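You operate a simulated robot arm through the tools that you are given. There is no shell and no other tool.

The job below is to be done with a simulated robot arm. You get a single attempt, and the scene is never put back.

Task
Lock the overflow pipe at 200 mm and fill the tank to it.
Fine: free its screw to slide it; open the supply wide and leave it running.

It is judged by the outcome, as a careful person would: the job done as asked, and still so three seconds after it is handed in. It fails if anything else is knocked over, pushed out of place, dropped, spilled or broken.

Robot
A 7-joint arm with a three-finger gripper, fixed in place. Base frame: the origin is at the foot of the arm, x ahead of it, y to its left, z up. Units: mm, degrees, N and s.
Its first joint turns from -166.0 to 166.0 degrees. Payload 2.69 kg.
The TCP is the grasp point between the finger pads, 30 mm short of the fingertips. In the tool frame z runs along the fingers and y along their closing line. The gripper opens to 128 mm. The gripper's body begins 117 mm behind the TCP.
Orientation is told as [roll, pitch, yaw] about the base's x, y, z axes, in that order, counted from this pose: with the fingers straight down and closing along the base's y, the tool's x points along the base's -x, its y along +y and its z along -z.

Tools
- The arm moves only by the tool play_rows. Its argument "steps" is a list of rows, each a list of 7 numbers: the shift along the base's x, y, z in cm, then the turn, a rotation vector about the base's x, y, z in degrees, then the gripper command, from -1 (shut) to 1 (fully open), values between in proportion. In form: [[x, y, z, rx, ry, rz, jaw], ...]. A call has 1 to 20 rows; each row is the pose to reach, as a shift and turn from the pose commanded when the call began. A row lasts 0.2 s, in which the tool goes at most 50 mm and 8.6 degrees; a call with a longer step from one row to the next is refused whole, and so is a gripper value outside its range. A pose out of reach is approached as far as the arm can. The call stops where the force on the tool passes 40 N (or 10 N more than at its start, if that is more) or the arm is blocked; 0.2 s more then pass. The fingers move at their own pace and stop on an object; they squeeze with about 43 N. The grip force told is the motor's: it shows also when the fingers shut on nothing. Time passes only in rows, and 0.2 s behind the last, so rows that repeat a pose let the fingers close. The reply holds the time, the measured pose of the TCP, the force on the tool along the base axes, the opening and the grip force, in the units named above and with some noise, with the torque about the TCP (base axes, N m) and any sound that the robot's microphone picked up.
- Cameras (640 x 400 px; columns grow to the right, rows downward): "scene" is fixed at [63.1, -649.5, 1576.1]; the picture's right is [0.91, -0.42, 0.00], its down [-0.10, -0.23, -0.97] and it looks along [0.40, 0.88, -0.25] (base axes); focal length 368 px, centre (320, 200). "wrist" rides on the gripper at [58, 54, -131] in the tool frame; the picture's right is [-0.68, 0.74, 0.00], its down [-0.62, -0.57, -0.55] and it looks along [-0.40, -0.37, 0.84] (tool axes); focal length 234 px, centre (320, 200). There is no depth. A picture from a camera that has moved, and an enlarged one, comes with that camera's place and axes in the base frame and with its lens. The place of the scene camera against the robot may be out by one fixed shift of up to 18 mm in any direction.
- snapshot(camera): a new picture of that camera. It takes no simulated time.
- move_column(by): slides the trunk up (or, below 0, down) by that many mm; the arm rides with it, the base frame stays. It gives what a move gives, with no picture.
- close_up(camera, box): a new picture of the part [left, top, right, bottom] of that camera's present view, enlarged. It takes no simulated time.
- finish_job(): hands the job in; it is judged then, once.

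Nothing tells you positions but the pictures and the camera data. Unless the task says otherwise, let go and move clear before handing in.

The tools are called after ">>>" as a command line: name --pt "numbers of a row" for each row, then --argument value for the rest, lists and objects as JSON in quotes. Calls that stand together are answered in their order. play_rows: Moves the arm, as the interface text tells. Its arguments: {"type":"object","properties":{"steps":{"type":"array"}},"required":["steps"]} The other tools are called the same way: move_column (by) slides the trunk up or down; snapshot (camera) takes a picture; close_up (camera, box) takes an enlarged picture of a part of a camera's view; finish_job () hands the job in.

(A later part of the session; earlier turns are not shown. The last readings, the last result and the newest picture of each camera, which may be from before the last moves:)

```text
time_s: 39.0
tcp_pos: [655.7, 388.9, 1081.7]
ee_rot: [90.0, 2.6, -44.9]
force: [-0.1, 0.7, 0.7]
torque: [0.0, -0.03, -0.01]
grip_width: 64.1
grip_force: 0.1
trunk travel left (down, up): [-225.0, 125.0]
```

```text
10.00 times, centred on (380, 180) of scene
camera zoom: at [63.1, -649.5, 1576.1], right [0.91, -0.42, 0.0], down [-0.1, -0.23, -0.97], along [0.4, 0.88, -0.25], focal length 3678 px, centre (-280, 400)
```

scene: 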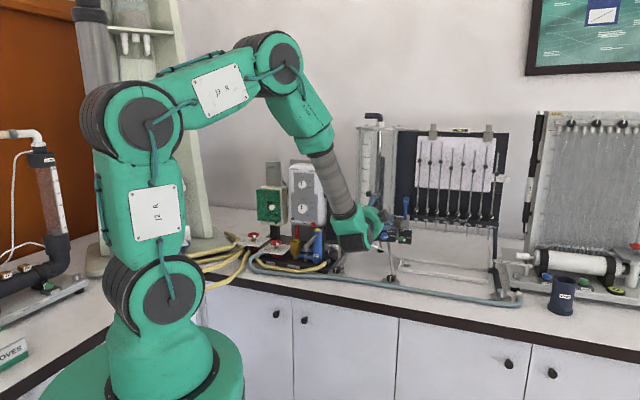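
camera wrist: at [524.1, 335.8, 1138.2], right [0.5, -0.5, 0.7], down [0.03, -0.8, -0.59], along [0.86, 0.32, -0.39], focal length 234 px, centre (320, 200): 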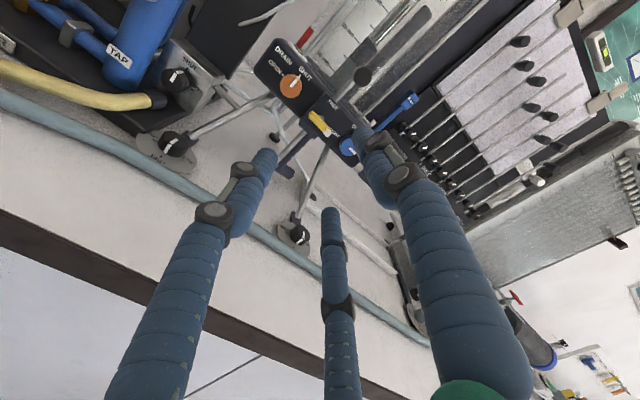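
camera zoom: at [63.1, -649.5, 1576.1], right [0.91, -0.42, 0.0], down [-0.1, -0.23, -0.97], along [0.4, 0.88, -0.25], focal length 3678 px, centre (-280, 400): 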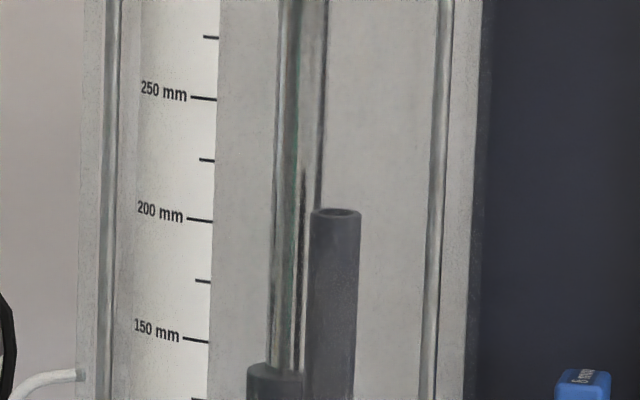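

The screw is tight and the pipe is still at 200 mm. The outlet knob is at OPEN, so before I turn on any water I want to see where the outlet discharges.

>>> close_up --camera "scene" --box '[385, 205, 445, 255]'

>>> close_up --camera "scene" --box '[380, 220, 520, 310]'

>>> close_up --camera "wrist" --box '[130, 50, 230, 170]'

>>> close_up --camera "wrist" --box '[240, 30, 440, 170]'

```text
8.00 times, centred on (415, 230) of scene
camera zoom: at [63.1, -649.5, 1576.1], right [0.91, -0.42, 0.0], down [-0.1, -0.23, -0.97], along [0.4, 0.88, -0.25], focal length 2942 px, centre (-440, -40)
```

zoom: 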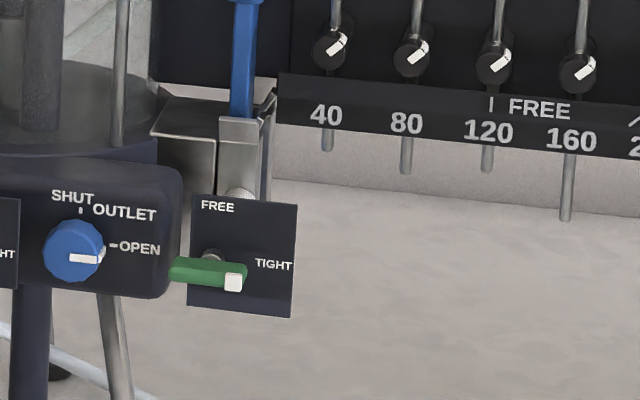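

```text
4.44 times, centred on (450, 265) of scene
camera zoom: at [63.1, -649.5, 1576.1], right [0.91, -0.42, 0.0], down [-0.1, -0.23, -0.97], along [0.4, 0.88, -0.25], focal length 1635 px, centre (-258, -89)
```

zoom: 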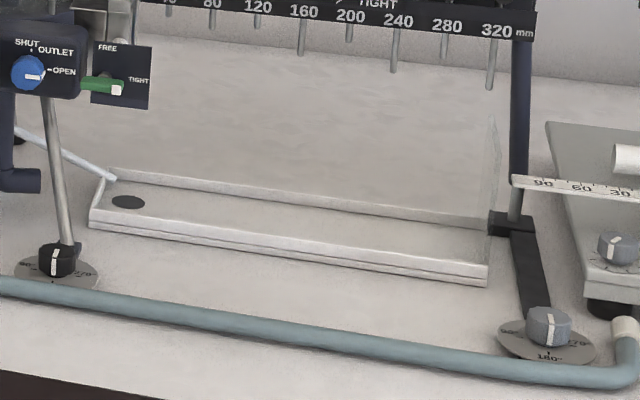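

```text
3.33 times, centred on (180, 110) of wrist
camera zoom: at [524.1, 335.8, 1138.2], right [0.5, -0.5, 0.7], down [0.03, -0.8, -0.59], along [0.86, 0.32, -0.39], focal length 781 px, centre (787, 500)
```

zoom: 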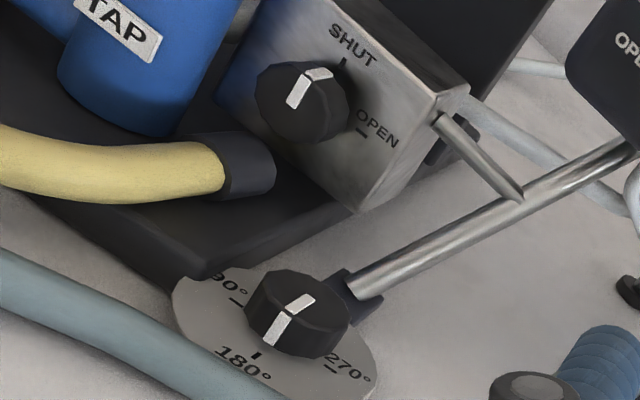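

```text
2.86 times, centred on (340, 100) of wrist
camera zoom: at [524.1, 335.8, 1138.2], right [0.5, -0.5, 0.7], down [0.03, -0.8, -0.59], along [0.86, 0.32, -0.39], focal length 669 px, centre (263, 486)
```

zoom: 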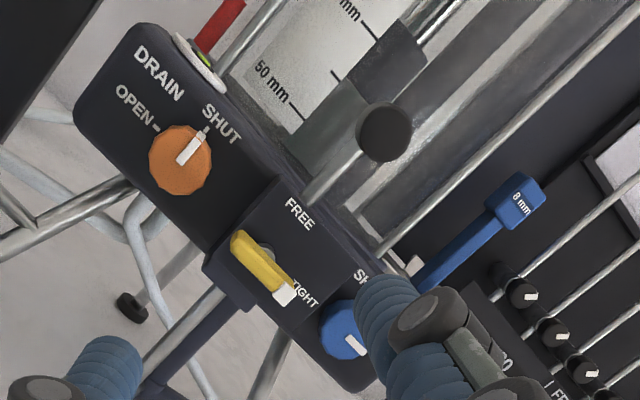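

The apparatus is a jet rig: the outlet jets over the catch tray, so running water is contained. Next is the supply knob on the steel box, but it sits low among hoses, so I'll look at it from a safe height first.

>>> play_rows --pt "-1 3 -0.5 -0.9 -0.9 0 0.5" --pt "-2 6.5 -1 -1.85 -1.85 0 1" --pt "-3 10 -2 -1.85 -1.85 0 1" --pt "-4 13.5 -3.5 -1.85 -1.85 0 1" --pt "-5 16 -5 -1.85 -1.85 0 1" --pt "-5.5 17 -6 -1.85 -1.85 0 1"

>>> snapshot --camera "wrist"

>>> close_up --camera "wrist" --box '[220, 80, 380, 200]'

>>> close_up --camera "scene" --box '[290, 200, 390, 280]'

```text
time_s: 40.4
tcp_pos: [644.9, 518.4, 1023.5]
ee_rot: [89.5, 0.1, -40.2]
force: [1.6, 0.0, -1.0]
torque: [0.0, -0.01, 0.0]
grip_width: 128.0
grip_force: 0.1
out of reach, approached as far as the arm can: row 2, 3, 4, 5, 6
trunk travel left (down, up): [-225.0, 125.0]
```

```text
taken
camera wrist: at [516.4, 454.8, 1078.6], right [0.52, -0.43, 0.74], down [0.11, -0.82, -0.56], along [0.85, 0.37, -0.38], focal length 234 px, centre (320, 200)
```

wrist: 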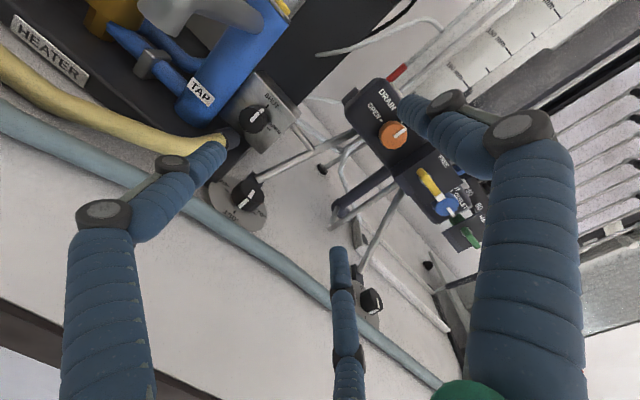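

```text
3.33 times, centred on (300, 140) of wrist
camera zoom: at [516.4, 454.8, 1078.6], right [0.52, -0.43, 0.74], down [0.11, -0.82, -0.56], along [0.85, 0.37, -0.38], focal length 781 px, centre (387, 400)
```

zoom: 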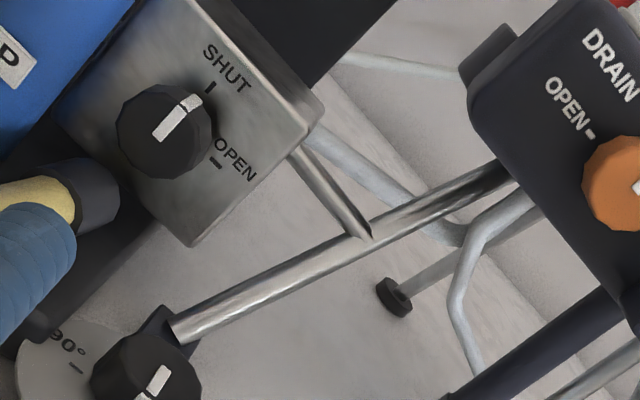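

```text
5.00 times, centred on (340, 240) of scene
camera zoom: at [63.1, -649.5, 1576.1], right [0.91, -0.42, 0.0], down [-0.1, -0.23, -0.97], along [0.4, 0.88, -0.25], focal length 1839 px, centre (220, 0)
```

zoom: 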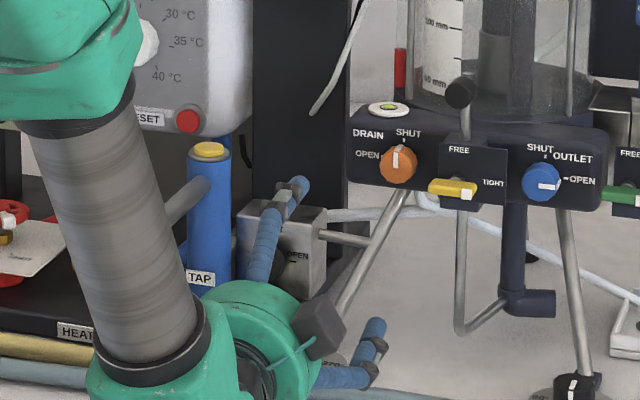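

That low pose was out of reach, so I need to lower the trunk. The supply knob is at about (691, 664, 976) with a hose fitting just below it. I'll back out and up first.

>>> play_rows --pt "0.5 -3 2 0 0 0 0.5" --pt "1 -6 5 0 0 0 0" --pt "1 -10 8 0 0 0 0" --pt "0.5 -14 11 0 0 0 0" --pt "0 -18 14 0 0 0 0"

```text
refused: row 4 steps farther than a row can; nothing moved
```

>>> play_rows --pt "0 -2.5 2 0 0 0 0.5" --pt "0 -5 4 0 0 0 0" --pt "0 -8 7 0 0 0 0" --pt "0 -11 10 0 0 0 0" --pt "0 -14 13 0 0 0 0" --pt "0 -17 14 0 0 0 0"

```text
time_s: 41.8
tcp_pos: [641.7, 344.5, 1163.9]
ee_rot: [89.6, 0.2, -40.3]
force: [-0.2, 0.1, 0.1]
torque: [0.0, 0.02, -0.03]
grip_width: 64.1
grip_force: 0.0
trunk travel left (down, up): [-225.0, 125.0]
```

Now I'll lower the trunk 150 mm while the hand is clear in front of the bench.

>>> move_column --by -150

>>> snapshot --camera "scene"

```text
time_s: 43.5
tcp_pos: [643.5, 345.5, 1013.9]
ee_rot: [89.6, 0.1, -40.3]
force: [0.6, 0.9, -0.2]
torque: [0.01, 0.02, 0.0]
grip_width: 63.9
grip_force: 0.1
trunk travel left (down, up): [-75.0, 275.0]
```

```text
taken
```

scene: 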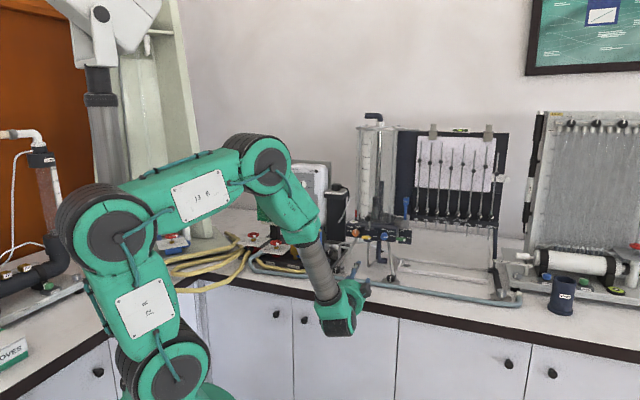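

The trunk is lowered and clear. I'll advance to a standoff in front of the supply knob with the tool tilted 12° downward to stay clear of the bench.

>>> play_rows --pt "0 3.5 1 -1.4 1.4 -0.8 0.3" --pt "0 7.5 1 -2.8 2.8 -1.6 0.3" --pt "0 11.5 1 -4.2 4.2 -2.4 0.3" --pt "-0.5 15.5 1 -5.6 5.6 -3.2 0.3" --pt "-1.5 19.5 0.5 -7 7 -4 0.3" --pt "-2.5 22.5 -0.5 -8.49 8.49 -4.7 0.3" --pt "-2.8 24.2 -1.5 -8.49 8.49 -4.7 0.3"

>>> snapshot --camera "wrist"

>>> snapshot --camera "scene"

>>> close_up --camera "wrist" --box '[240, 70, 400, 200]'

```text
time_s: 45.1
tcp_pos: [643.9, 560.1, 1009.3]
ee_rot: [76.8, 1.3, -41.7]
force: [0.1, -0.1, -0.3]
torque: [-0.04, 0.03, -0.04]
grip_width: 83.1
grip_force: 0.0
out of reach, approached as far as the arm can: row 5, 6, 7
trunk travel left (down, up): [-75.0, 275.0]
```

```text
taken
camera wrist: at [525.7, 510.7, 1093.9], right [0.63, -0.33, 0.7], down [0.01, -0.9, -0.44], along [0.78, 0.28, -0.56], focal length 234 px, centre (320, 200)
```

wrist: 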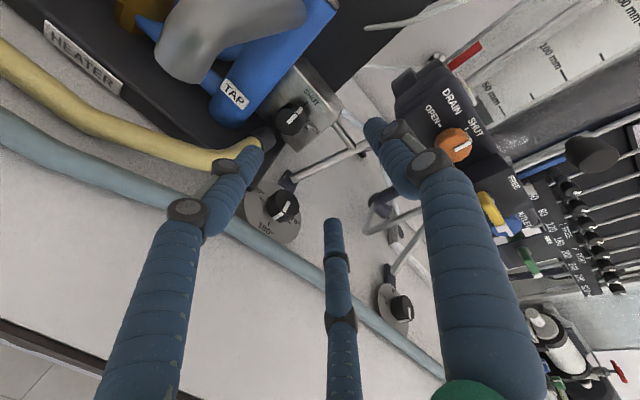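

```text
taken
```

scene: 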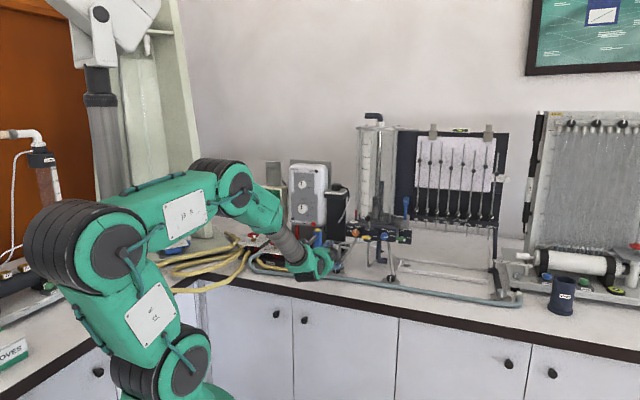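

```text
3.08 times, centred on (320, 135) of wrist
camera zoom: at [525.7, 510.7, 1093.9], right [0.63, -0.33, 0.7], down [0.01, -0.9, -0.44], along [0.78, 0.28, -0.56], focal length 720 px, centre (320, 400)
```

zoom: 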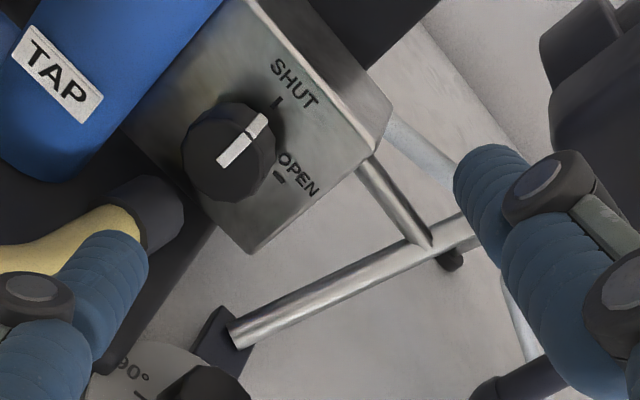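

The wrist hits a joint limit when it points straight at 45° here, but it can if skewed about 10° sideways. I'll approach with that small skew.

>>> play_rows --pt "-0.3 0.3 0 0 0 3.5 0.3" --pt "-0.8 0.9 -0.4 0 0 6.7 0.3" --pt "-1.39 1.62 -0.87 0 0 6.7 0.3"

>>> snapshot --camera "wrist"

>>> close_up --camera "wrist" --box '[240, 70, 400, 200]'

```text
time_s: 46.0
tcp_pos: [630.8, 576.2, 999.1]
ee_rot: [76.8, 1.2, -34.8]
force: [0.2, -0.5, 0.1]
torque: [0.01, -0.01, 0.02]
grip_width: 83.1
grip_force: 0.1
trunk travel left (down, up): [-75.0, 275.0]
```

```text
taken
camera wrist: at [519.3, 512.9, 1083.7], right [0.66, -0.26, 0.7], down [0.12, -0.89, -0.44], along [0.74, 0.37, -0.56], focal length 234 px, centre (320, 200)
```

wrist: 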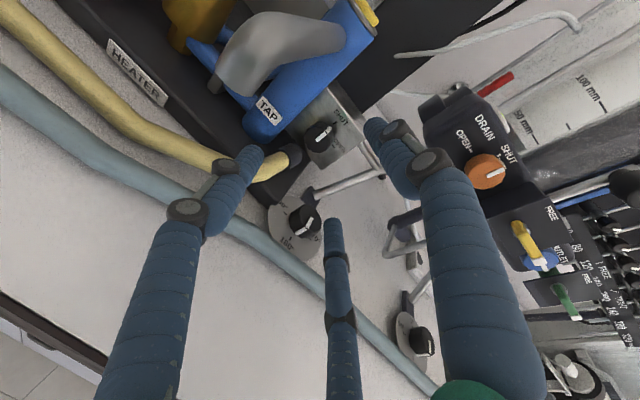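

```text
3.08 times, centred on (320, 135) of wrist
camera zoom: at [519.3, 512.9, 1083.7], right [0.66, -0.26, 0.7], down [0.12, -0.89, -0.44], along [0.74, 0.37, -0.56], focal length 720 px, centre (320, 400)
```

zoom: 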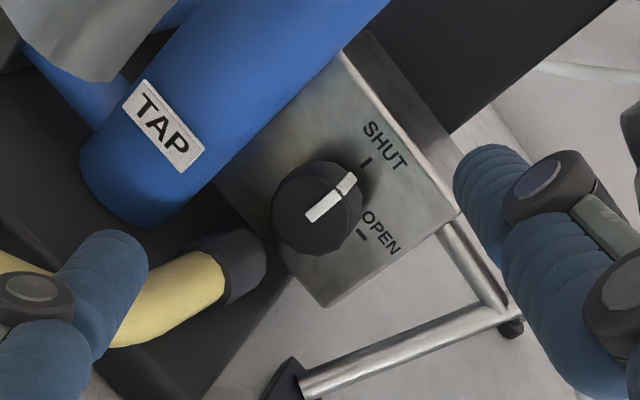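

Lined up: the knob sits right on the tool axis, and the jaws have just enough room above the hose fitting. I'll close to about 39 mm opening and advance.

>>> play_rows --pt "0 0 0 0 0 0 0" --pt "1.4 2.0 -0.57 0 0 0 -0.39" --pt "2.8 4.0 -1.14 0 0 0 -0.39" --pt "3.6 5.1 -1.47 0 0 0 -0.39"

>>> close_up --camera "wrist" --box '[240, 90, 400, 220]'

>>> close_up --camera "scene" --box '[290, 210, 390, 280]'

```text
time_s: 47.0
tcp_pos: [669.2, 627.9, 983.9]
ee_rot: [76.8, 1.3, -35.0]
force: [-0.1, 0.0, 0.0]
torque: [0.01, -0.01, 0.02]
grip_width: 39.0
grip_force: 0.1
trunk travel left (down, up): [-75.0, 275.0]
```

```text
3.08 times, centred on (320, 155) of wrist
camera zoom: at [556.1, 564.0, 1068.6], right [0.66, -0.26, 0.7], down [0.12, -0.89, -0.44], along [0.74, 0.37, -0.56], focal length 720 px, centre (320, 338)
```

zoom: 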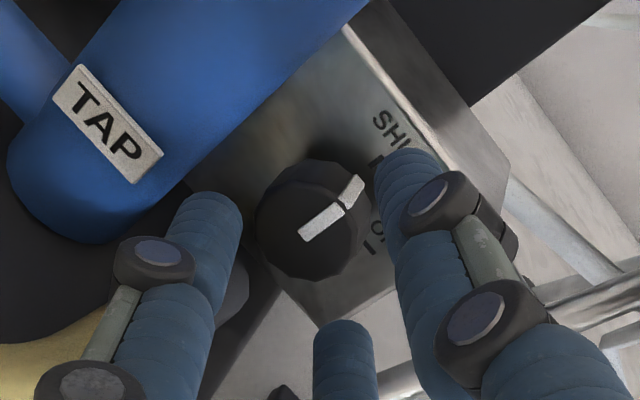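

```text
5.71 times, centred on (340, 245) of scene
camera zoom: at [63.1, -649.5, 1576.1], right [0.91, -0.42, 0.0], down [-0.1, -0.23, -0.97], along [0.4, 0.88, -0.25], focal length 2102 px, centre (206, -57)
```

zoom: 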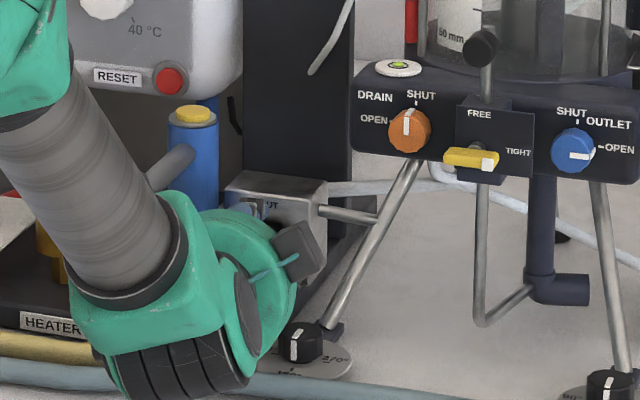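

I'll nudge slightly left and down to centre on the knob's front part, move in, and close.

>>> play_rows --pt "0.35 0.75 -0.3 0 0 0 -0.4" --pt "0.75 1.4 -0.5 0 0 0 -0.4" --pt "1.14 2.06 -0.75 0 0 0 -0.4"

>>> close_up --camera "wrist" --box '[240, 110, 400, 240]'

```text
time_s: 47.8
tcp_pos: [680.1, 648.1, 976.0]
ee_rot: [76.8, 1.3, -35.0]
force: [1.0, -1.4, -0.6]
torque: [0.07, 0.01, 0.01]
grip_width: 38.4
grip_force: 0.0
trunk travel left (down, up): [-75.0, 275.0]
```

```text
3.08 times, centred on (320, 175) of wrist
camera zoom: at [567.7, 584.1, 1060.9], right [0.66, -0.26, 0.7], down [0.12, -0.89, -0.44], along [0.74, 0.37, -0.56], focal length 720 px, centre (320, 277)
```

zoom: 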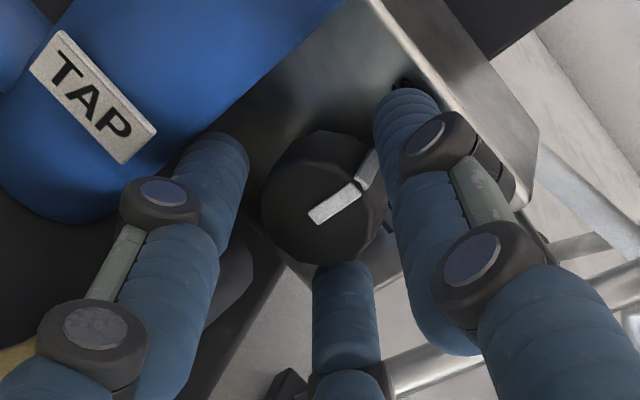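

>>> play_rows --pt "0 0 0 0 0 0 -0.6" --pt "0 0 0 0 0 0 -0.8" --pt "0 0 0 0 0 0 -1"

>>> close_up --camera "wrist" --box '[240, 110, 400, 240]'

```text
time_s: 48.5
tcp_pos: [680.3, 647.4, 976.6]
ee_rot: [76.7, 1.3, -35.0]
force: [3.7, -4.4, 0.5]
torque: [0.13, -0.12, -0.46]
grip_width: 30.2
grip_force: 44.8
trunk travel left (down, up): [-75.0, 275.0]
```

```text
3.08 times, centred on (320, 175) of wrist
camera zoom: at [568.0, 583.9, 1061.4], right [0.66, -0.26, 0.7], down [0.12, -0.89, -0.44], along [0.74, 0.37, -0.56], focal length 720 px, centre (320, 277)
```

zoom: 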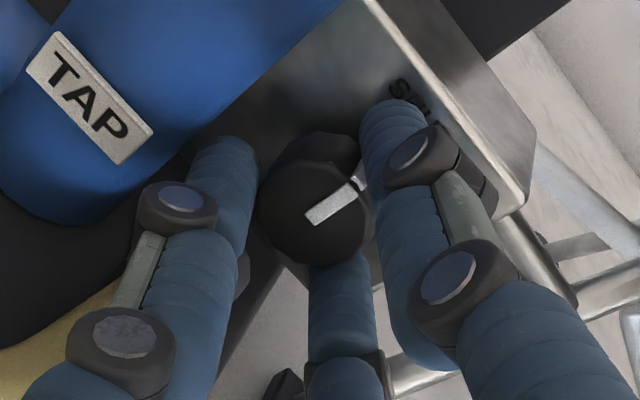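

Good centred grip with little side load. I'll turn clockwise toward OPEN in a first 32° bite.

>>> play_rows --pt "0.02 -0.02 -0.04 4.53 4.53 0 -1" --pt "0.05 -0.05 -0.08 9.05 9.05 0 -1" --pt "0.07 -0.07 -0.12 13.58 13.58 0 -1" --pt "0.09 -0.09 -0.17 18.1 18.1 0 -1" --pt "0.11 -0.11 -0.21 22.63 22.63 0 -1"

>>> close_up --camera "wrist" --box '[240, 110, 400, 240]'

```text
time_s: 49.8
tcp_pos: [682.0, 645.8, 974.7]
ee_rot: [83.1, 32.9, -33.2]
force: [12.5, -16.4, -3.5]
torque: [-0.33, -0.22, -0.45]
grip_width: 30.5
grip_force: 45.5
trunk travel left (down, up): [-75.0, 275.0]
```

```text
3.08 times, centred on (320, 175) of wrist
camera zoom: at [604.8, 547.0, 1065.0], right [0.86, -0.45, 0.25], down [-0.13, -0.65, -0.75], along [0.5, 0.61, -0.61], focal length 720 px, centre (320, 277)
```

zoom: 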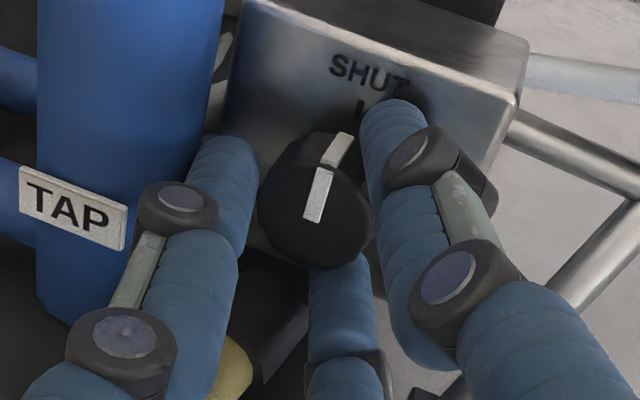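

The knob slipped in the jaws and the pointer is still at SHUT. I'll open, turn back, seat the fingers a bit deeper, and then turn much more slowly.

>>> play_rows --pt "0 0 0 0 0 0 -0.6" --pt "0 0 0 0 0 0 -0.4" --pt "-0.04 0.04 0.07 -5.66 -5.66 0 -0.4" --pt "-0.07 0.07 0.12 -11.31 -11.31 0 -0.4" --pt "-0.1 0.1 0.19 -16.97 -16.97 0 -0.4" --pt "-0.12 0.12 0.21 -22.63 -22.63 0 -0.4" --pt "-0.12 0.12 0.21 -24.5 -24.5 0 -0.4"

>>> close_up --camera "wrist" --box '[240, 110, 400, 240]'

>>> close_up --camera "scene" --box '[310, 225, 370, 275]'

```text
time_s: 51.4
tcp_pos: [680.0, 647.8, 976.8]
ee_rot: [76.3, -1.4, -35.1]
force: [0.8, -0.6, 0.5]
torque: [-0.01, 0.02, -0.01]
grip_width: 38.2
grip_force: 0.1
trunk travel left (down, up): [-75.0, 275.0]
```

```text
3.08 times, centred on (320, 175) of wrist
camera zoom: at [564.7, 587.5, 1059.6], right [0.64, -0.23, 0.73], down [0.13, -0.91, -0.4], along [0.76, 0.35, -0.55], focal length 720 px, centre (320, 277)
```

zoom: 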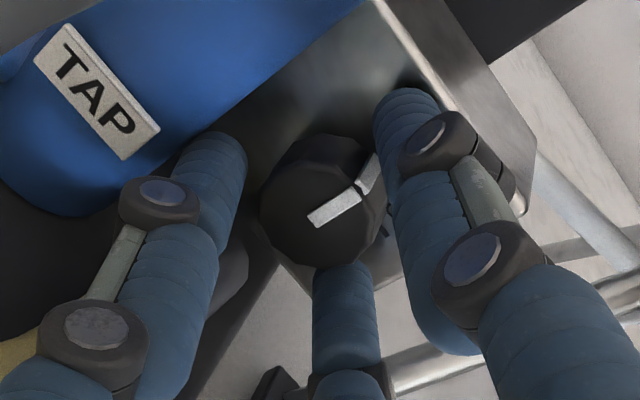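

```text
8.00 times, centred on (340, 250) of scene
camera zoom: at [63.1, -649.5, 1576.1], right [0.91, -0.42, 0.0], down [-0.1, -0.23, -0.97], along [0.4, 0.88, -0.25], focal length 2942 px, centre (160, -200)
```

zoom: 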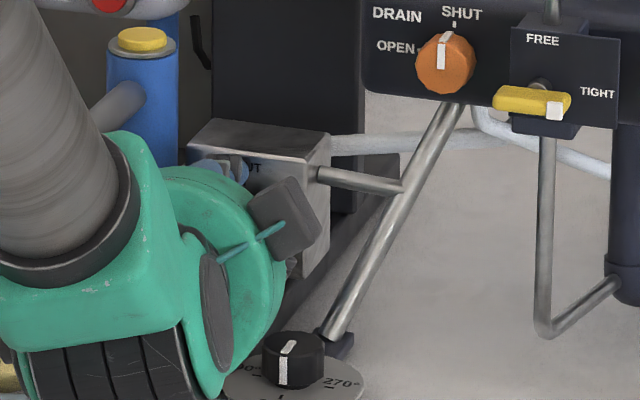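

>>> play_rows --pt "0.14 0.2 -0.06 0 0 0 -0.4" --pt "0.28 0.4 -0.12 0 0 0 -0.4" --pt "0.28 0.4 -0.12 0 0 0 -0.7" --pt "0.28 0.4 -0.12 0 0 0 -1" --pt "0.28 0.4 -0.12 0 0 0 -1" --pt "0.28 0.4 -0.13 1.0 1.0 0 -1" --pt "0.28 0.4 -0.13 2.0 2.0 0 -1" --pt "0.29 0.39 -0.14 3.0 3.0 0 -1" --pt "0.3 0.38 -0.15 4.0 4.0 0 -1" --pt "0.3 0.38 -0.16 5.0 5.0 0 -1" --pt "0.3 0.38 -0.17 6.0 6.0 0 -1" --pt "0.31 0.37 -0.18 7.0 7.0 0 -1" --pt "0.31 0.37 -0.19 8.0 8.0 0 -1"

>>> close_up --camera "wrist" --box '[240, 110, 400, 240]'

```text
time_s: 54.1
tcp_pos: [682.5, 648.8, 976.5]
ee_rot: [78.3, 9.8, -34.9]
force: [-3.4, -34.4, 6.7]
torque: [-0.19, -0.55, -0.69]
grip_width: 30.3
grip_force: 45.0
trunk travel left (down, up): [-75.0, 275.0]
```

```text
3.08 times, centred on (320, 175) of wrist
camera zoom: at [579.9, 577.3, 1065.2], right [0.73, -0.33, 0.59], down [0.06, -0.84, -0.54], along [0.68, 0.44, -0.59], focal length 720 px, centre (320, 277)
```

zoom: 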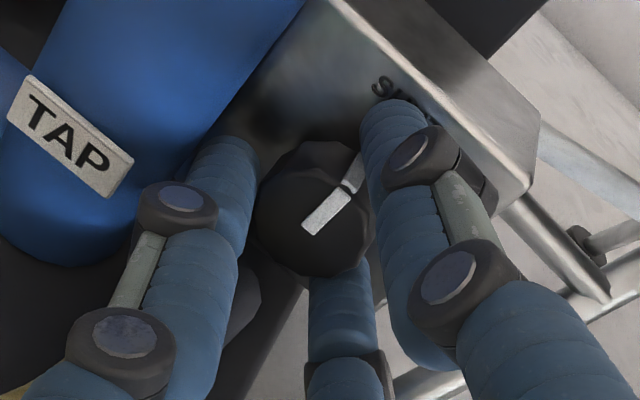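

It slipped again at about 0.5 N·m, though the yellow lever needed almost no torque, which suggests a hard stop in this direction. I'll back off a few millimetres to clear the box face, then gently test the other direction.

>>> play_rows --pt "-0.2 -0.3 0.08 0 0 0 -0.8" --pt "-0.2 -0.3 0.08 0 0 0 -1" --pt "-0.2 -0.3 0.08 0 0 0 -1" --pt "-0.2 -0.3 0.08 -2 -2 0 -1" --pt "-0.2 -0.3 0.09 -4 -4 0 -1" --pt "-0.21 -0.29 0.1 -6 -6 0 -1" --pt "-0.21 -0.29 0.11 -8 -8 0 -1"

>>> close_up --camera "wrist" --box '[240, 110, 400, 240]'

```text
time_s: 55.8
tcp_pos: [683.3, 649.7, 976.0]
ee_rot: [76.3, -1.3, -35.0]
force: [21.4, 17.1, 5.1]
torque: [0.31, -0.35, -0.35]
grip_width: 30.0
grip_force: 45.3
trunk travel left (down, up): [-75.0, 275.0]
```

```text
3.08 times, centred on (320, 175) of wrist
camera zoom: at [566.7, 589.1, 1059.6], right [0.64, -0.24, 0.73], down [0.13, -0.9, -0.41], along [0.76, 0.36, -0.55], focal length 720 px, centre (320, 277)
```

zoom: 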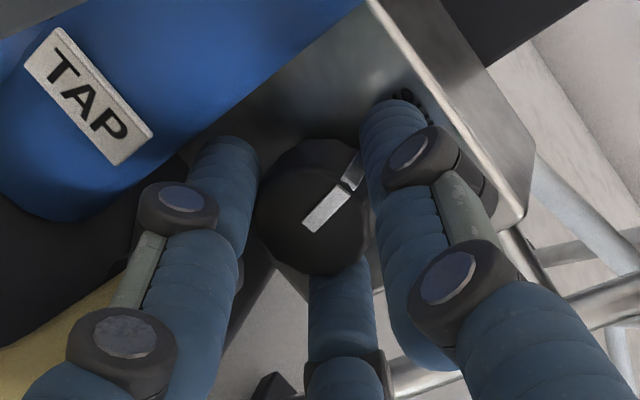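

The knob turned freely counter-clockwise, following the tool by about 11°. So SHUT is a stop against clockwise motion, and the valve opens counter-clockwise around to OPEN. I'll ratchet it round in roughly 38° bites.

>>> play_rows --pt "0 0 0 0 0 0 -0.6" --pt "0 0 0 0 0 0 -0.4" --pt "0.025 -0.025 -0.05 5.37 5.37 0 -0.4" --pt "0.05 -0.05 -0.1 10.75 10.75 0 -0.4" --pt "0.08 -0.08 -0.16 16.12 16.12 0 -0.4" --pt "0.1 -0.1 -0.21 21.5 21.5 0 -0.4" --pt "0.126 -0.126 -0.26 26.87 26.87 0 -0.4" --pt "0.126 -0.126 -0.26 26.87 26.87 0 -0.7" --pt "0.126 -0.126 -0.26 26.87 26.87 0 -1" --pt "0.126 -0.126 -0.26 26.87 26.87 0 -1" --pt "0.1 -0.1 -0.21 21.5 21.5 0 -1" --pt "0.08 -0.08 -0.16 16.12 16.12 0 -1" --pt "0.05 -0.05 -0.1 10.75 10.75 0 -1" --pt "0.025 -0.025 -0.05 5.37 5.37 0 -1" --pt "0 0 0 0 0 0 -1"

>>> close_up --camera "wrist" --box '[240, 110, 400, 240]'

>>> close_up --camera "scene" --box '[350, 120, 410, 290]'

```text
time_s: 59.0
tcp_pos: [680.2, 648.0, 976.6]
ee_rot: [76.3, -1.4, -35.0]
force: [2.2, -0.4, 2.6]
torque: [0.1, -0.06, -0.73]
grip_width: 29.9
grip_force: 44.6
trunk travel left (down, up): [-75.0, 275.0]
```

```text
3.08 times, centred on (320, 175) of wrist
camera zoom: at [565.7, 588.0, 1059.4], right [0.64, -0.23, 0.73], down [0.13, -0.91, -0.4], along [0.76, 0.35, -0.55], focal length 720 px, centre (320, 277)
```

zoom: 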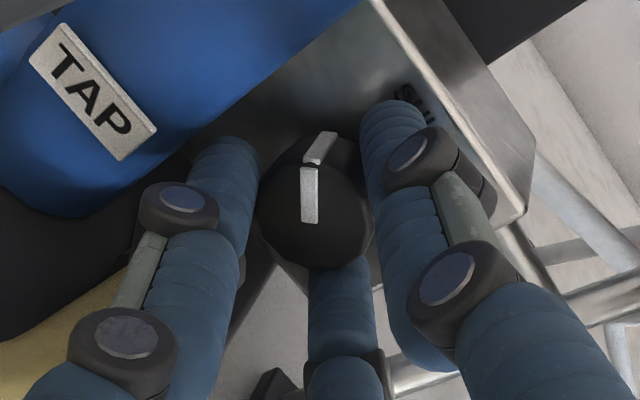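

```text
2.35 times, centred on (380, 205) of scene
camera zoom: at [63.1, -649.5, 1576.1], right [0.91, -0.42, 0.0], down [-0.1, -0.23, -0.97], along [0.4, 0.88, -0.25], focal length 865 px, centre (179, 188)
```

zoom: 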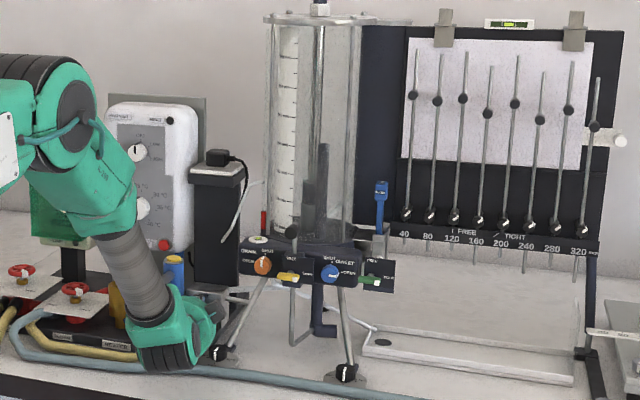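

The pointer has turned about 50° counter-clockwise so far. I'll continue with further bites.

>>> play_rows --pt "0 0 0 0 0 0 -0.6" --pt "0 0 0 0 0 0 -0.4" --pt "0.025 -0.025 -0.05 5.37 5.37 0 -0.4" --pt "0.05 -0.05 -0.1 10.75 10.75 0 -0.4" --pt "0.08 -0.08 -0.16 16.12 16.12 0 -0.4" --pt "0.1 -0.1 -0.21 21.5 21.5 0 -0.4" --pt "0.126 -0.126 -0.26 26.87 26.87 0 -0.4" --pt "0.126 -0.126 -0.26 26.87 26.87 0 -0.7" --pt "0.126 -0.126 -0.26 26.87 26.87 0 -1" --pt "0.126 -0.126 -0.26 26.87 26.87 0 -1" --pt "0.1 -0.1 -0.21 21.5 21.5 0 -1" --pt "0.08 -0.08 -0.16 16.12 16.12 0 -1" --pt "0.05 -0.05 -0.1 10.75 10.75 0 -1" --pt "0.025 -0.025 -0.05 5.37 5.37 0 -1" --pt "0 0 0 0 0 0 -1"

>>> close_up --camera "wrist" --box '[240, 110, 400, 240]'

>>> close_up --camera "scene" --box '[355, 150, 435, 270]'

```text
time_s: 62.1
tcp_pos: [680.9, 647.6, 975.3]
ee_rot: [76.4, -1.5, -35.1]
force: [6.3, 1.6, 0.3]
torque: [0.31, -0.27, -0.55]
grip_width: 30.1
grip_force: 45.2
trunk travel left (down, up): [-75.0, 275.0]
```

```text
3.08 times, centred on (320, 175) of wrist
camera zoom: at [565.9, 588.4, 1059.1], right [0.64, -0.23, 0.73], down [0.13, -0.91, -0.4], along [0.76, 0.35, -0.55], focal length 720 px, centre (320, 277)
```

zoom: 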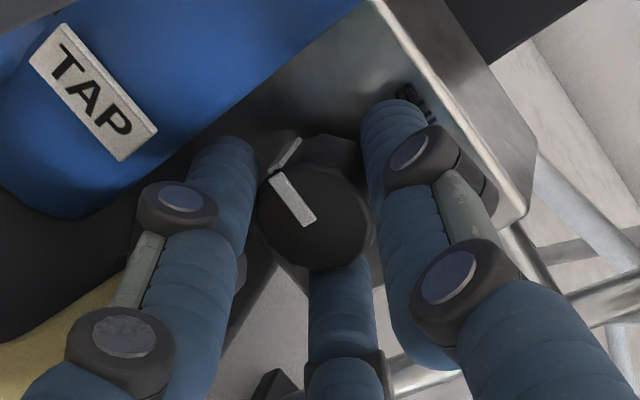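

```text
3.33 times, centred on (395, 210) of scene
camera zoom: at [63.1, -649.5, 1576.1], right [0.91, -0.42, 0.0], down [-0.1, -0.23, -0.97], along [0.4, 0.88, -0.25], focal length 1226 px, centre (70, 167)
```

zoom: 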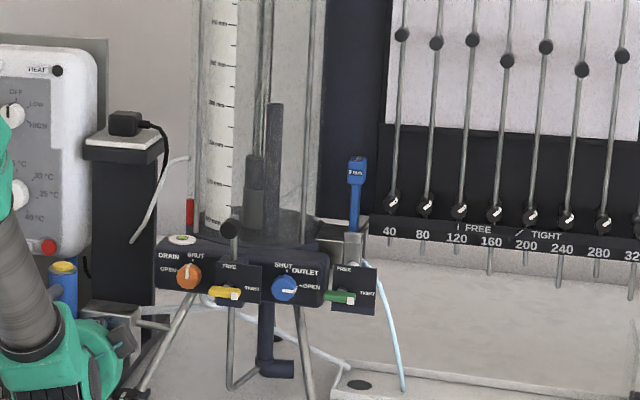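

Water is now flowing, and a jet from the outlet lands in the catch tray as designed. I'll keep opening the valve.

>>> play_rows --pt "0 0 0 0 0 0 -0.6" --pt "0 0 0 0 0 0 -0.4" --pt "0.025 -0.025 -0.05 5.37 5.37 0 -0.4" --pt "0.05 -0.05 -0.1 10.75 10.75 0 -0.4" --pt "0.08 -0.08 -0.16 16.12 16.12 0 -0.4" --pt "0.1 -0.1 -0.21 21.5 21.5 0 -0.4" --pt "0.126 -0.126 -0.26 26.87 26.87 0 -0.4" --pt "0.126 -0.126 -0.26 26.87 26.87 0 -0.7" --pt "0.126 -0.126 -0.26 26.87 26.87 0 -1" --pt "0.126 -0.126 -0.26 26.87 26.87 0 -1" --pt "0.1 -0.1 -0.21 21.5 21.5 0 -1" --pt "0.08 -0.08 -0.16 16.12 16.12 0 -1" --pt "0.05 -0.05 -0.1 10.75 10.75 0 -1" --pt "0.025 -0.025 -0.05 5.37 5.37 0 -1" --pt "0 0 0 0 0 0 -1"

>>> close_up --camera "wrist" --box '[240, 110, 400, 240]'

>>> close_up --camera "scene" --box '[355, 150, 515, 300]'

```text
time_s: 65.3
tcp_pos: [680.4, 649.3, 977.5]
ee_rot: [76.3, -1.5, -35.0]
force: [-0.7, 6.8, 2.9]
torque: [0.21, -0.09, 0.05]
grip_width: 30.2
grip_force: 45.3
trunk travel left (down, up): [-75.0, 275.0]
```

```text
3.08 times, centred on (320, 175) of wrist
camera zoom: at [565.7, 588.3, 1059.4], right [0.64, -0.23, 0.73], down [0.13, -0.91, -0.4], along [0.76, 0.35, -0.55], focal length 720 px, centre (320, 277)
```

zoom: 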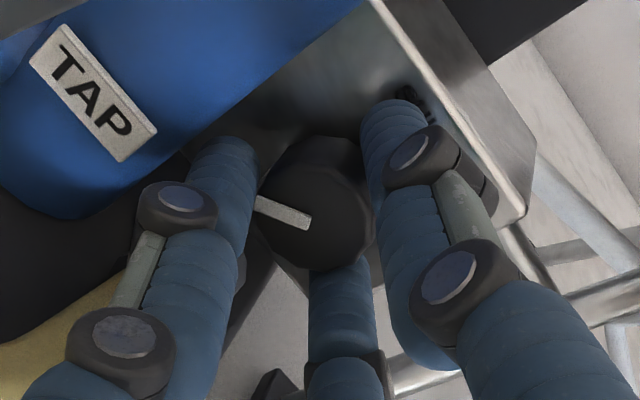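

```text
2.67 times, centred on (435, 225) of scene
camera zoom: at [63.1, -649.5, 1576.1], right [0.91, -0.42, 0.0], down [-0.1, -0.23, -0.97], along [0.4, 0.88, -0.25], focal length 981 px, centre (13, 133)
```

zoom: 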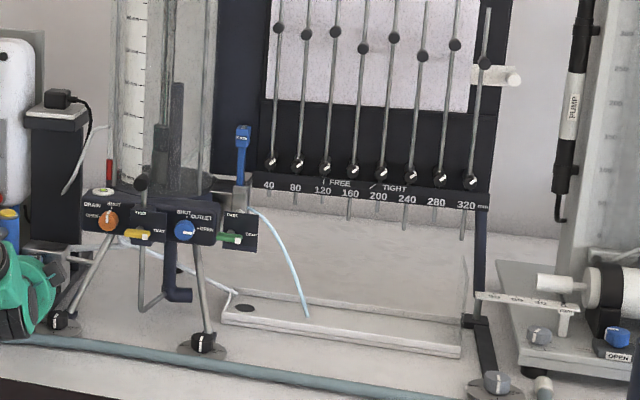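

The jet stays in the tray. I'll continue opening.

>>> play_rows --pt "0 0 0 0 0 0 -0.6" --pt "0 0 0 0 0 0 -0.4" --pt "0.025 -0.025 -0.05 5.37 5.37 0 -0.4" --pt "0.05 -0.05 -0.1 10.75 10.75 0 -0.4" --pt "0.08 -0.08 -0.16 16.12 16.12 0 -0.4" --pt "0.1 -0.1 -0.21 21.5 21.5 0 -0.4" --pt "0.126 -0.126 -0.26 26.87 26.87 0 -0.4" --pt "0.126 -0.126 -0.26 26.87 26.87 0 -0.7" --pt "0.126 -0.126 -0.26 26.87 26.87 0 -1" --pt "0.126 -0.126 -0.26 26.87 26.87 0 -1" --pt "0.1 -0.1 -0.21 21.5 21.5 0 -1" --pt "0.08 -0.08 -0.16 16.12 16.12 0 -1" --pt "0.05 -0.05 -0.1 10.75 10.75 0 -1" --pt "0.025 -0.025 -0.05 5.37 5.37 0 -1" --pt "0 0 0 0 0 0 -1"

>>> close_up --camera "wrist" --box '[240, 110, 400, 240]'

>>> close_up --camera "scene" --box '[355, 150, 515, 300]'

```text
time_s: 68.5
tcp_pos: [681.0, 647.7, 977.4]
ee_rot: [76.3, -1.3, -34.9]
force: [1.7, 0.3, 4.7]
torque: [0.07, 0.0, -0.37]
grip_width: 29.9
grip_force: 44.7
trunk travel left (down, up): [-75.0, 275.0]
```

```text
3.08 times, centred on (320, 175) of wrist
camera zoom: at [565.9, 588.2, 1059.7], right [0.64, -0.23, 0.73], down [0.13, -0.9, -0.41], along [0.76, 0.36, -0.55], focal length 720 px, centre (320, 277)
```

zoom: 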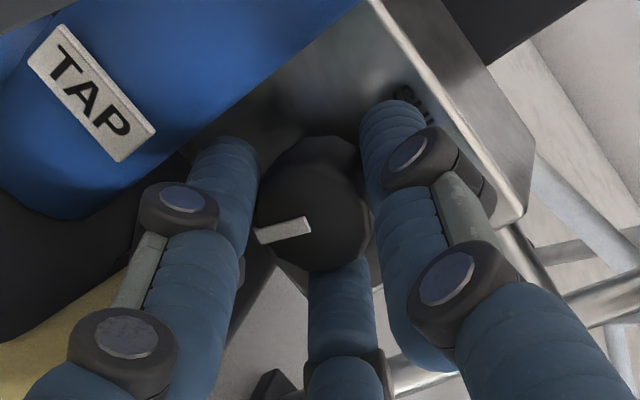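

```text
2.67 times, centred on (435, 225) of scene
camera zoom: at [63.1, -649.5, 1576.1], right [0.91, -0.42, 0.0], down [-0.1, -0.23, -0.97], along [0.4, 0.88, -0.25], focal length 981 px, centre (13, 133)
```

zoom: 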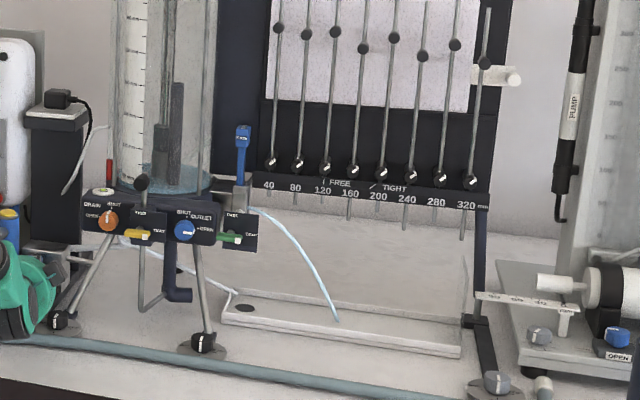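

The level in the tank is rising and the jet is still in the tray. I'll continue toward fully open.

>>> play_rows --pt "0 0 0 0 0 0 -0.6" --pt "0 0 0 0 0 0 -0.4" --pt "0.025 -0.025 -0.05 5.37 5.37 0 -0.4" --pt "0.05 -0.05 -0.1 10.75 10.75 0 -0.4" --pt "0.08 -0.08 -0.16 16.12 16.12 0 -0.4" --pt "0.1 -0.1 -0.21 21.5 21.5 0 -0.4" --pt "0.126 -0.126 -0.26 26.87 26.87 0 -0.4" --pt "0.126 -0.126 -0.26 26.87 26.87 0 -0.7" --pt "0.126 -0.126 -0.26 26.87 26.87 0 -1" --pt "0.126 -0.126 -0.26 26.87 26.87 0 -1" --pt "0.1 -0.1 -0.21 21.5 21.5 0 -1" --pt "0.08 -0.08 -0.16 16.12 16.12 0 -1" --pt "0.05 -0.05 -0.1 10.75 10.75 0 -1" --pt "0.025 -0.025 -0.05 5.37 5.37 0 -1" --pt "0 0 0 0 0 0 -1"

>>> close_up --camera "wrist" --box '[240, 110, 400, 240]'

>>> close_up --camera "scene" --box '[355, 150, 515, 300]'

```text
time_s: 71.8
tcp_pos: [681.3, 648.9, 976.3]
ee_rot: [76.4, -1.4, -35.0]
force: [2.8, 3.3, 0.4]
torque: [0.1, -0.06, -0.22]
grip_width: 30.3
grip_force: 44.7
trunk travel left (down, up): [-75.0, 275.0]
```

```text
3.08 times, centred on (320, 175) of wrist
camera zoom: at [565.9, 588.2, 1059.2], right [0.64, -0.23, 0.73], down [0.13, -0.91, -0.4], along [0.76, 0.35, -0.55], focal length 720 px, centre (320, 277)
```

zoom: 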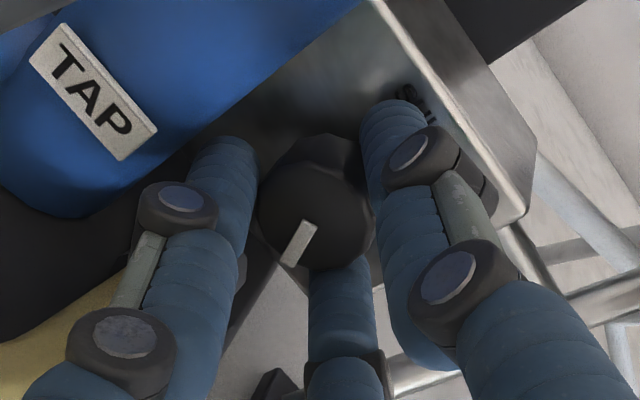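

```text
2.67 times, centred on (435, 225) of scene
camera zoom: at [63.1, -649.5, 1576.1], right [0.91, -0.42, 0.0], down [-0.1, -0.23, -0.97], along [0.4, 0.88, -0.25], focal length 981 px, centre (13, 133)
```

zoom: 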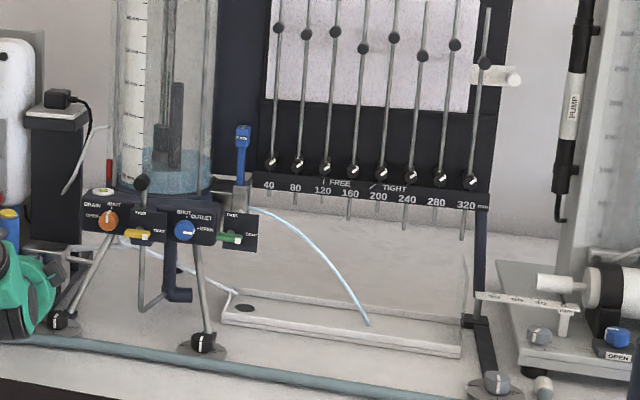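

Filling well, and the tray has an upright end plate that will catch the jet at full head. Two more bites to fully open.

>>> play_rows --pt "0 0 0 0 0 0 -0.6" --pt "0 0 0 0 0 0 -0.4" --pt "0.025 -0.025 -0.05 5.37 5.37 0 -0.4" --pt "0.05 -0.05 -0.1 10.75 10.75 0 -0.4" --pt "0.08 -0.08 -0.16 16.12 16.12 0 -0.4" --pt "0.1 -0.1 -0.21 21.5 21.5 0 -0.4" --pt "0.126 -0.126 -0.26 26.87 26.87 0 -0.4" --pt "0.126 -0.126 -0.26 26.87 26.87 0 -0.7" --pt "0.126 -0.126 -0.26 26.87 26.87 0 -1" --pt "0.126 -0.126 -0.26 26.87 26.87 0 -1" --pt "0.1 -0.1 -0.21 21.5 21.5 0 -1" --pt "0.08 -0.08 -0.16 16.12 16.12 0 -1" --pt "0.05 -0.05 -0.1 10.75 10.75 0 -1" --pt "0.025 -0.025 -0.05 5.37 5.37 0 -1" --pt "0 0 0 0 0 0 -1"

>>> close_up --camera "wrist" --box '[240, 110, 400, 240]'

>>> close_up --camera "scene" --box '[355, 150, 515, 300]'

```text
time_s: 75.0
tcp_pos: [680.2, 647.7, 975.8]
ee_rot: [76.3, -1.5, -35.0]
force: [1.1, 6.5, 0.9]
torque: [0.14, -0.06, 0.01]
grip_width: 30.3
grip_force: 45.1
trunk travel left (down, up): [-75.0, 275.0]
```

```text
3.08 times, centred on (320, 175) of wrist
camera zoom: at [565.9, 588.6, 1059.3], right [0.64, -0.23, 0.73], down [0.13, -0.91, -0.4], along [0.76, 0.35, -0.55], focal length 720 px, centre (320, 277)
```

zoom: 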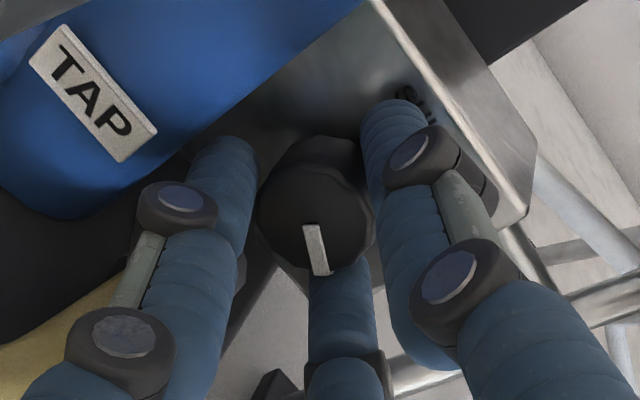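

```text
2.67 times, centred on (435, 225) of scene
camera zoom: at [63.1, -649.5, 1576.1], right [0.91, -0.42, 0.0], down [-0.1, -0.23, -0.97], along [0.4, 0.88, -0.25], focal length 981 px, centre (13, 133)
```

zoom: 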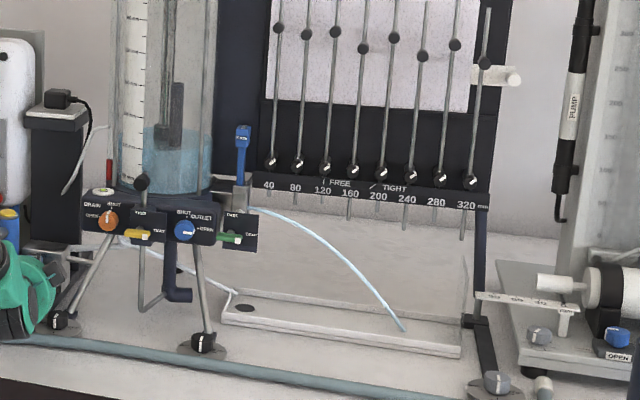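

About 25–30° remain to the OPEN mark, so this is the final bite.

>>> play_rows --pt "0 0 0 0 0 0 -0.6" --pt "0 0 0 0 0 0 -0.4" --pt "0.025 -0.025 -0.05 5.37 5.37 0 -0.4" --pt "0.05 -0.05 -0.1 10.75 10.75 0 -0.4" --pt "0.08 -0.08 -0.16 16.12 16.12 0 -0.4" --pt "0.1 -0.1 -0.21 21.5 21.5 0 -0.4" --pt "0.126 -0.126 -0.26 26.87 26.87 0 -0.4" --pt "0.126 -0.126 -0.26 26.87 26.87 0 -0.7" --pt "0.126 -0.126 -0.26 26.87 26.87 0 -1" --pt "0.126 -0.126 -0.26 26.87 26.87 0 -1" --pt "0.1 -0.1 -0.21 21.5 21.5 0 -1" --pt "0.08 -0.08 -0.16 16.12 16.12 0 -1" --pt "0.05 -0.05 -0.1 10.75 10.75 0 -1" --pt "0.025 -0.025 -0.05 5.37 5.37 0 -1" --pt "0.015 -0.015 -0.03 3.0 3.0 0 -1" --pt "0.015 -0.015 -0.03 3.0 3.0 0 -1"

>>> close_up --camera "wrist" --box '[240, 110, 400, 240]'

>>> close_up --camera "scene" --box '[355, 150, 515, 300]'

```text
time_s: 78.3
tcp_pos: [681.1, 648.2, 977.5]
ee_rot: [77.0, 2.8, -35.1]
force: [2.7, -0.7, 4.3]
torque: [0.54, -0.04, -0.31]
grip_width: 30.4
grip_force: 45.0
trunk travel left (down, up): [-75.0, 275.0]
```

```text
3.08 times, centred on (320, 175) of wrist
camera zoom: at [570.4, 583.2, 1062.1], right [0.68, -0.27, 0.68], down [0.11, -0.88, -0.46], along [0.73, 0.38, -0.57], focal length 720 px, centre (320, 277)
```

zoom: 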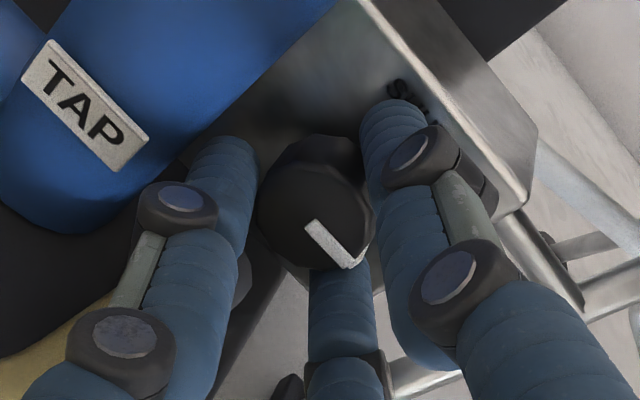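

```text
2.67 times, centred on (435, 225) of scene
camera zoom: at [63.1, -649.5, 1576.1], right [0.91, -0.42, 0.0], down [-0.1, -0.23, -0.97], along [0.4, 0.88, -0.25], focal length 981 px, centre (13, 133)
```

zoom: 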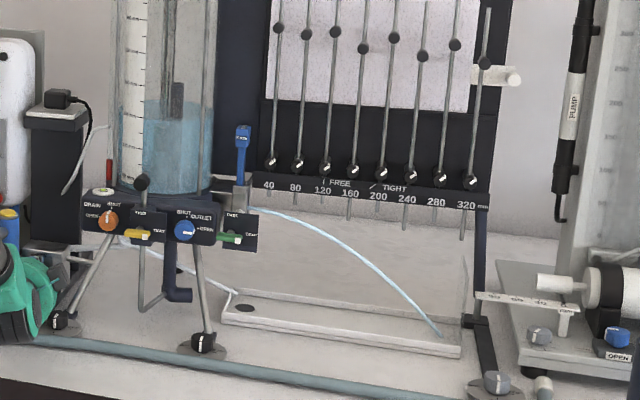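

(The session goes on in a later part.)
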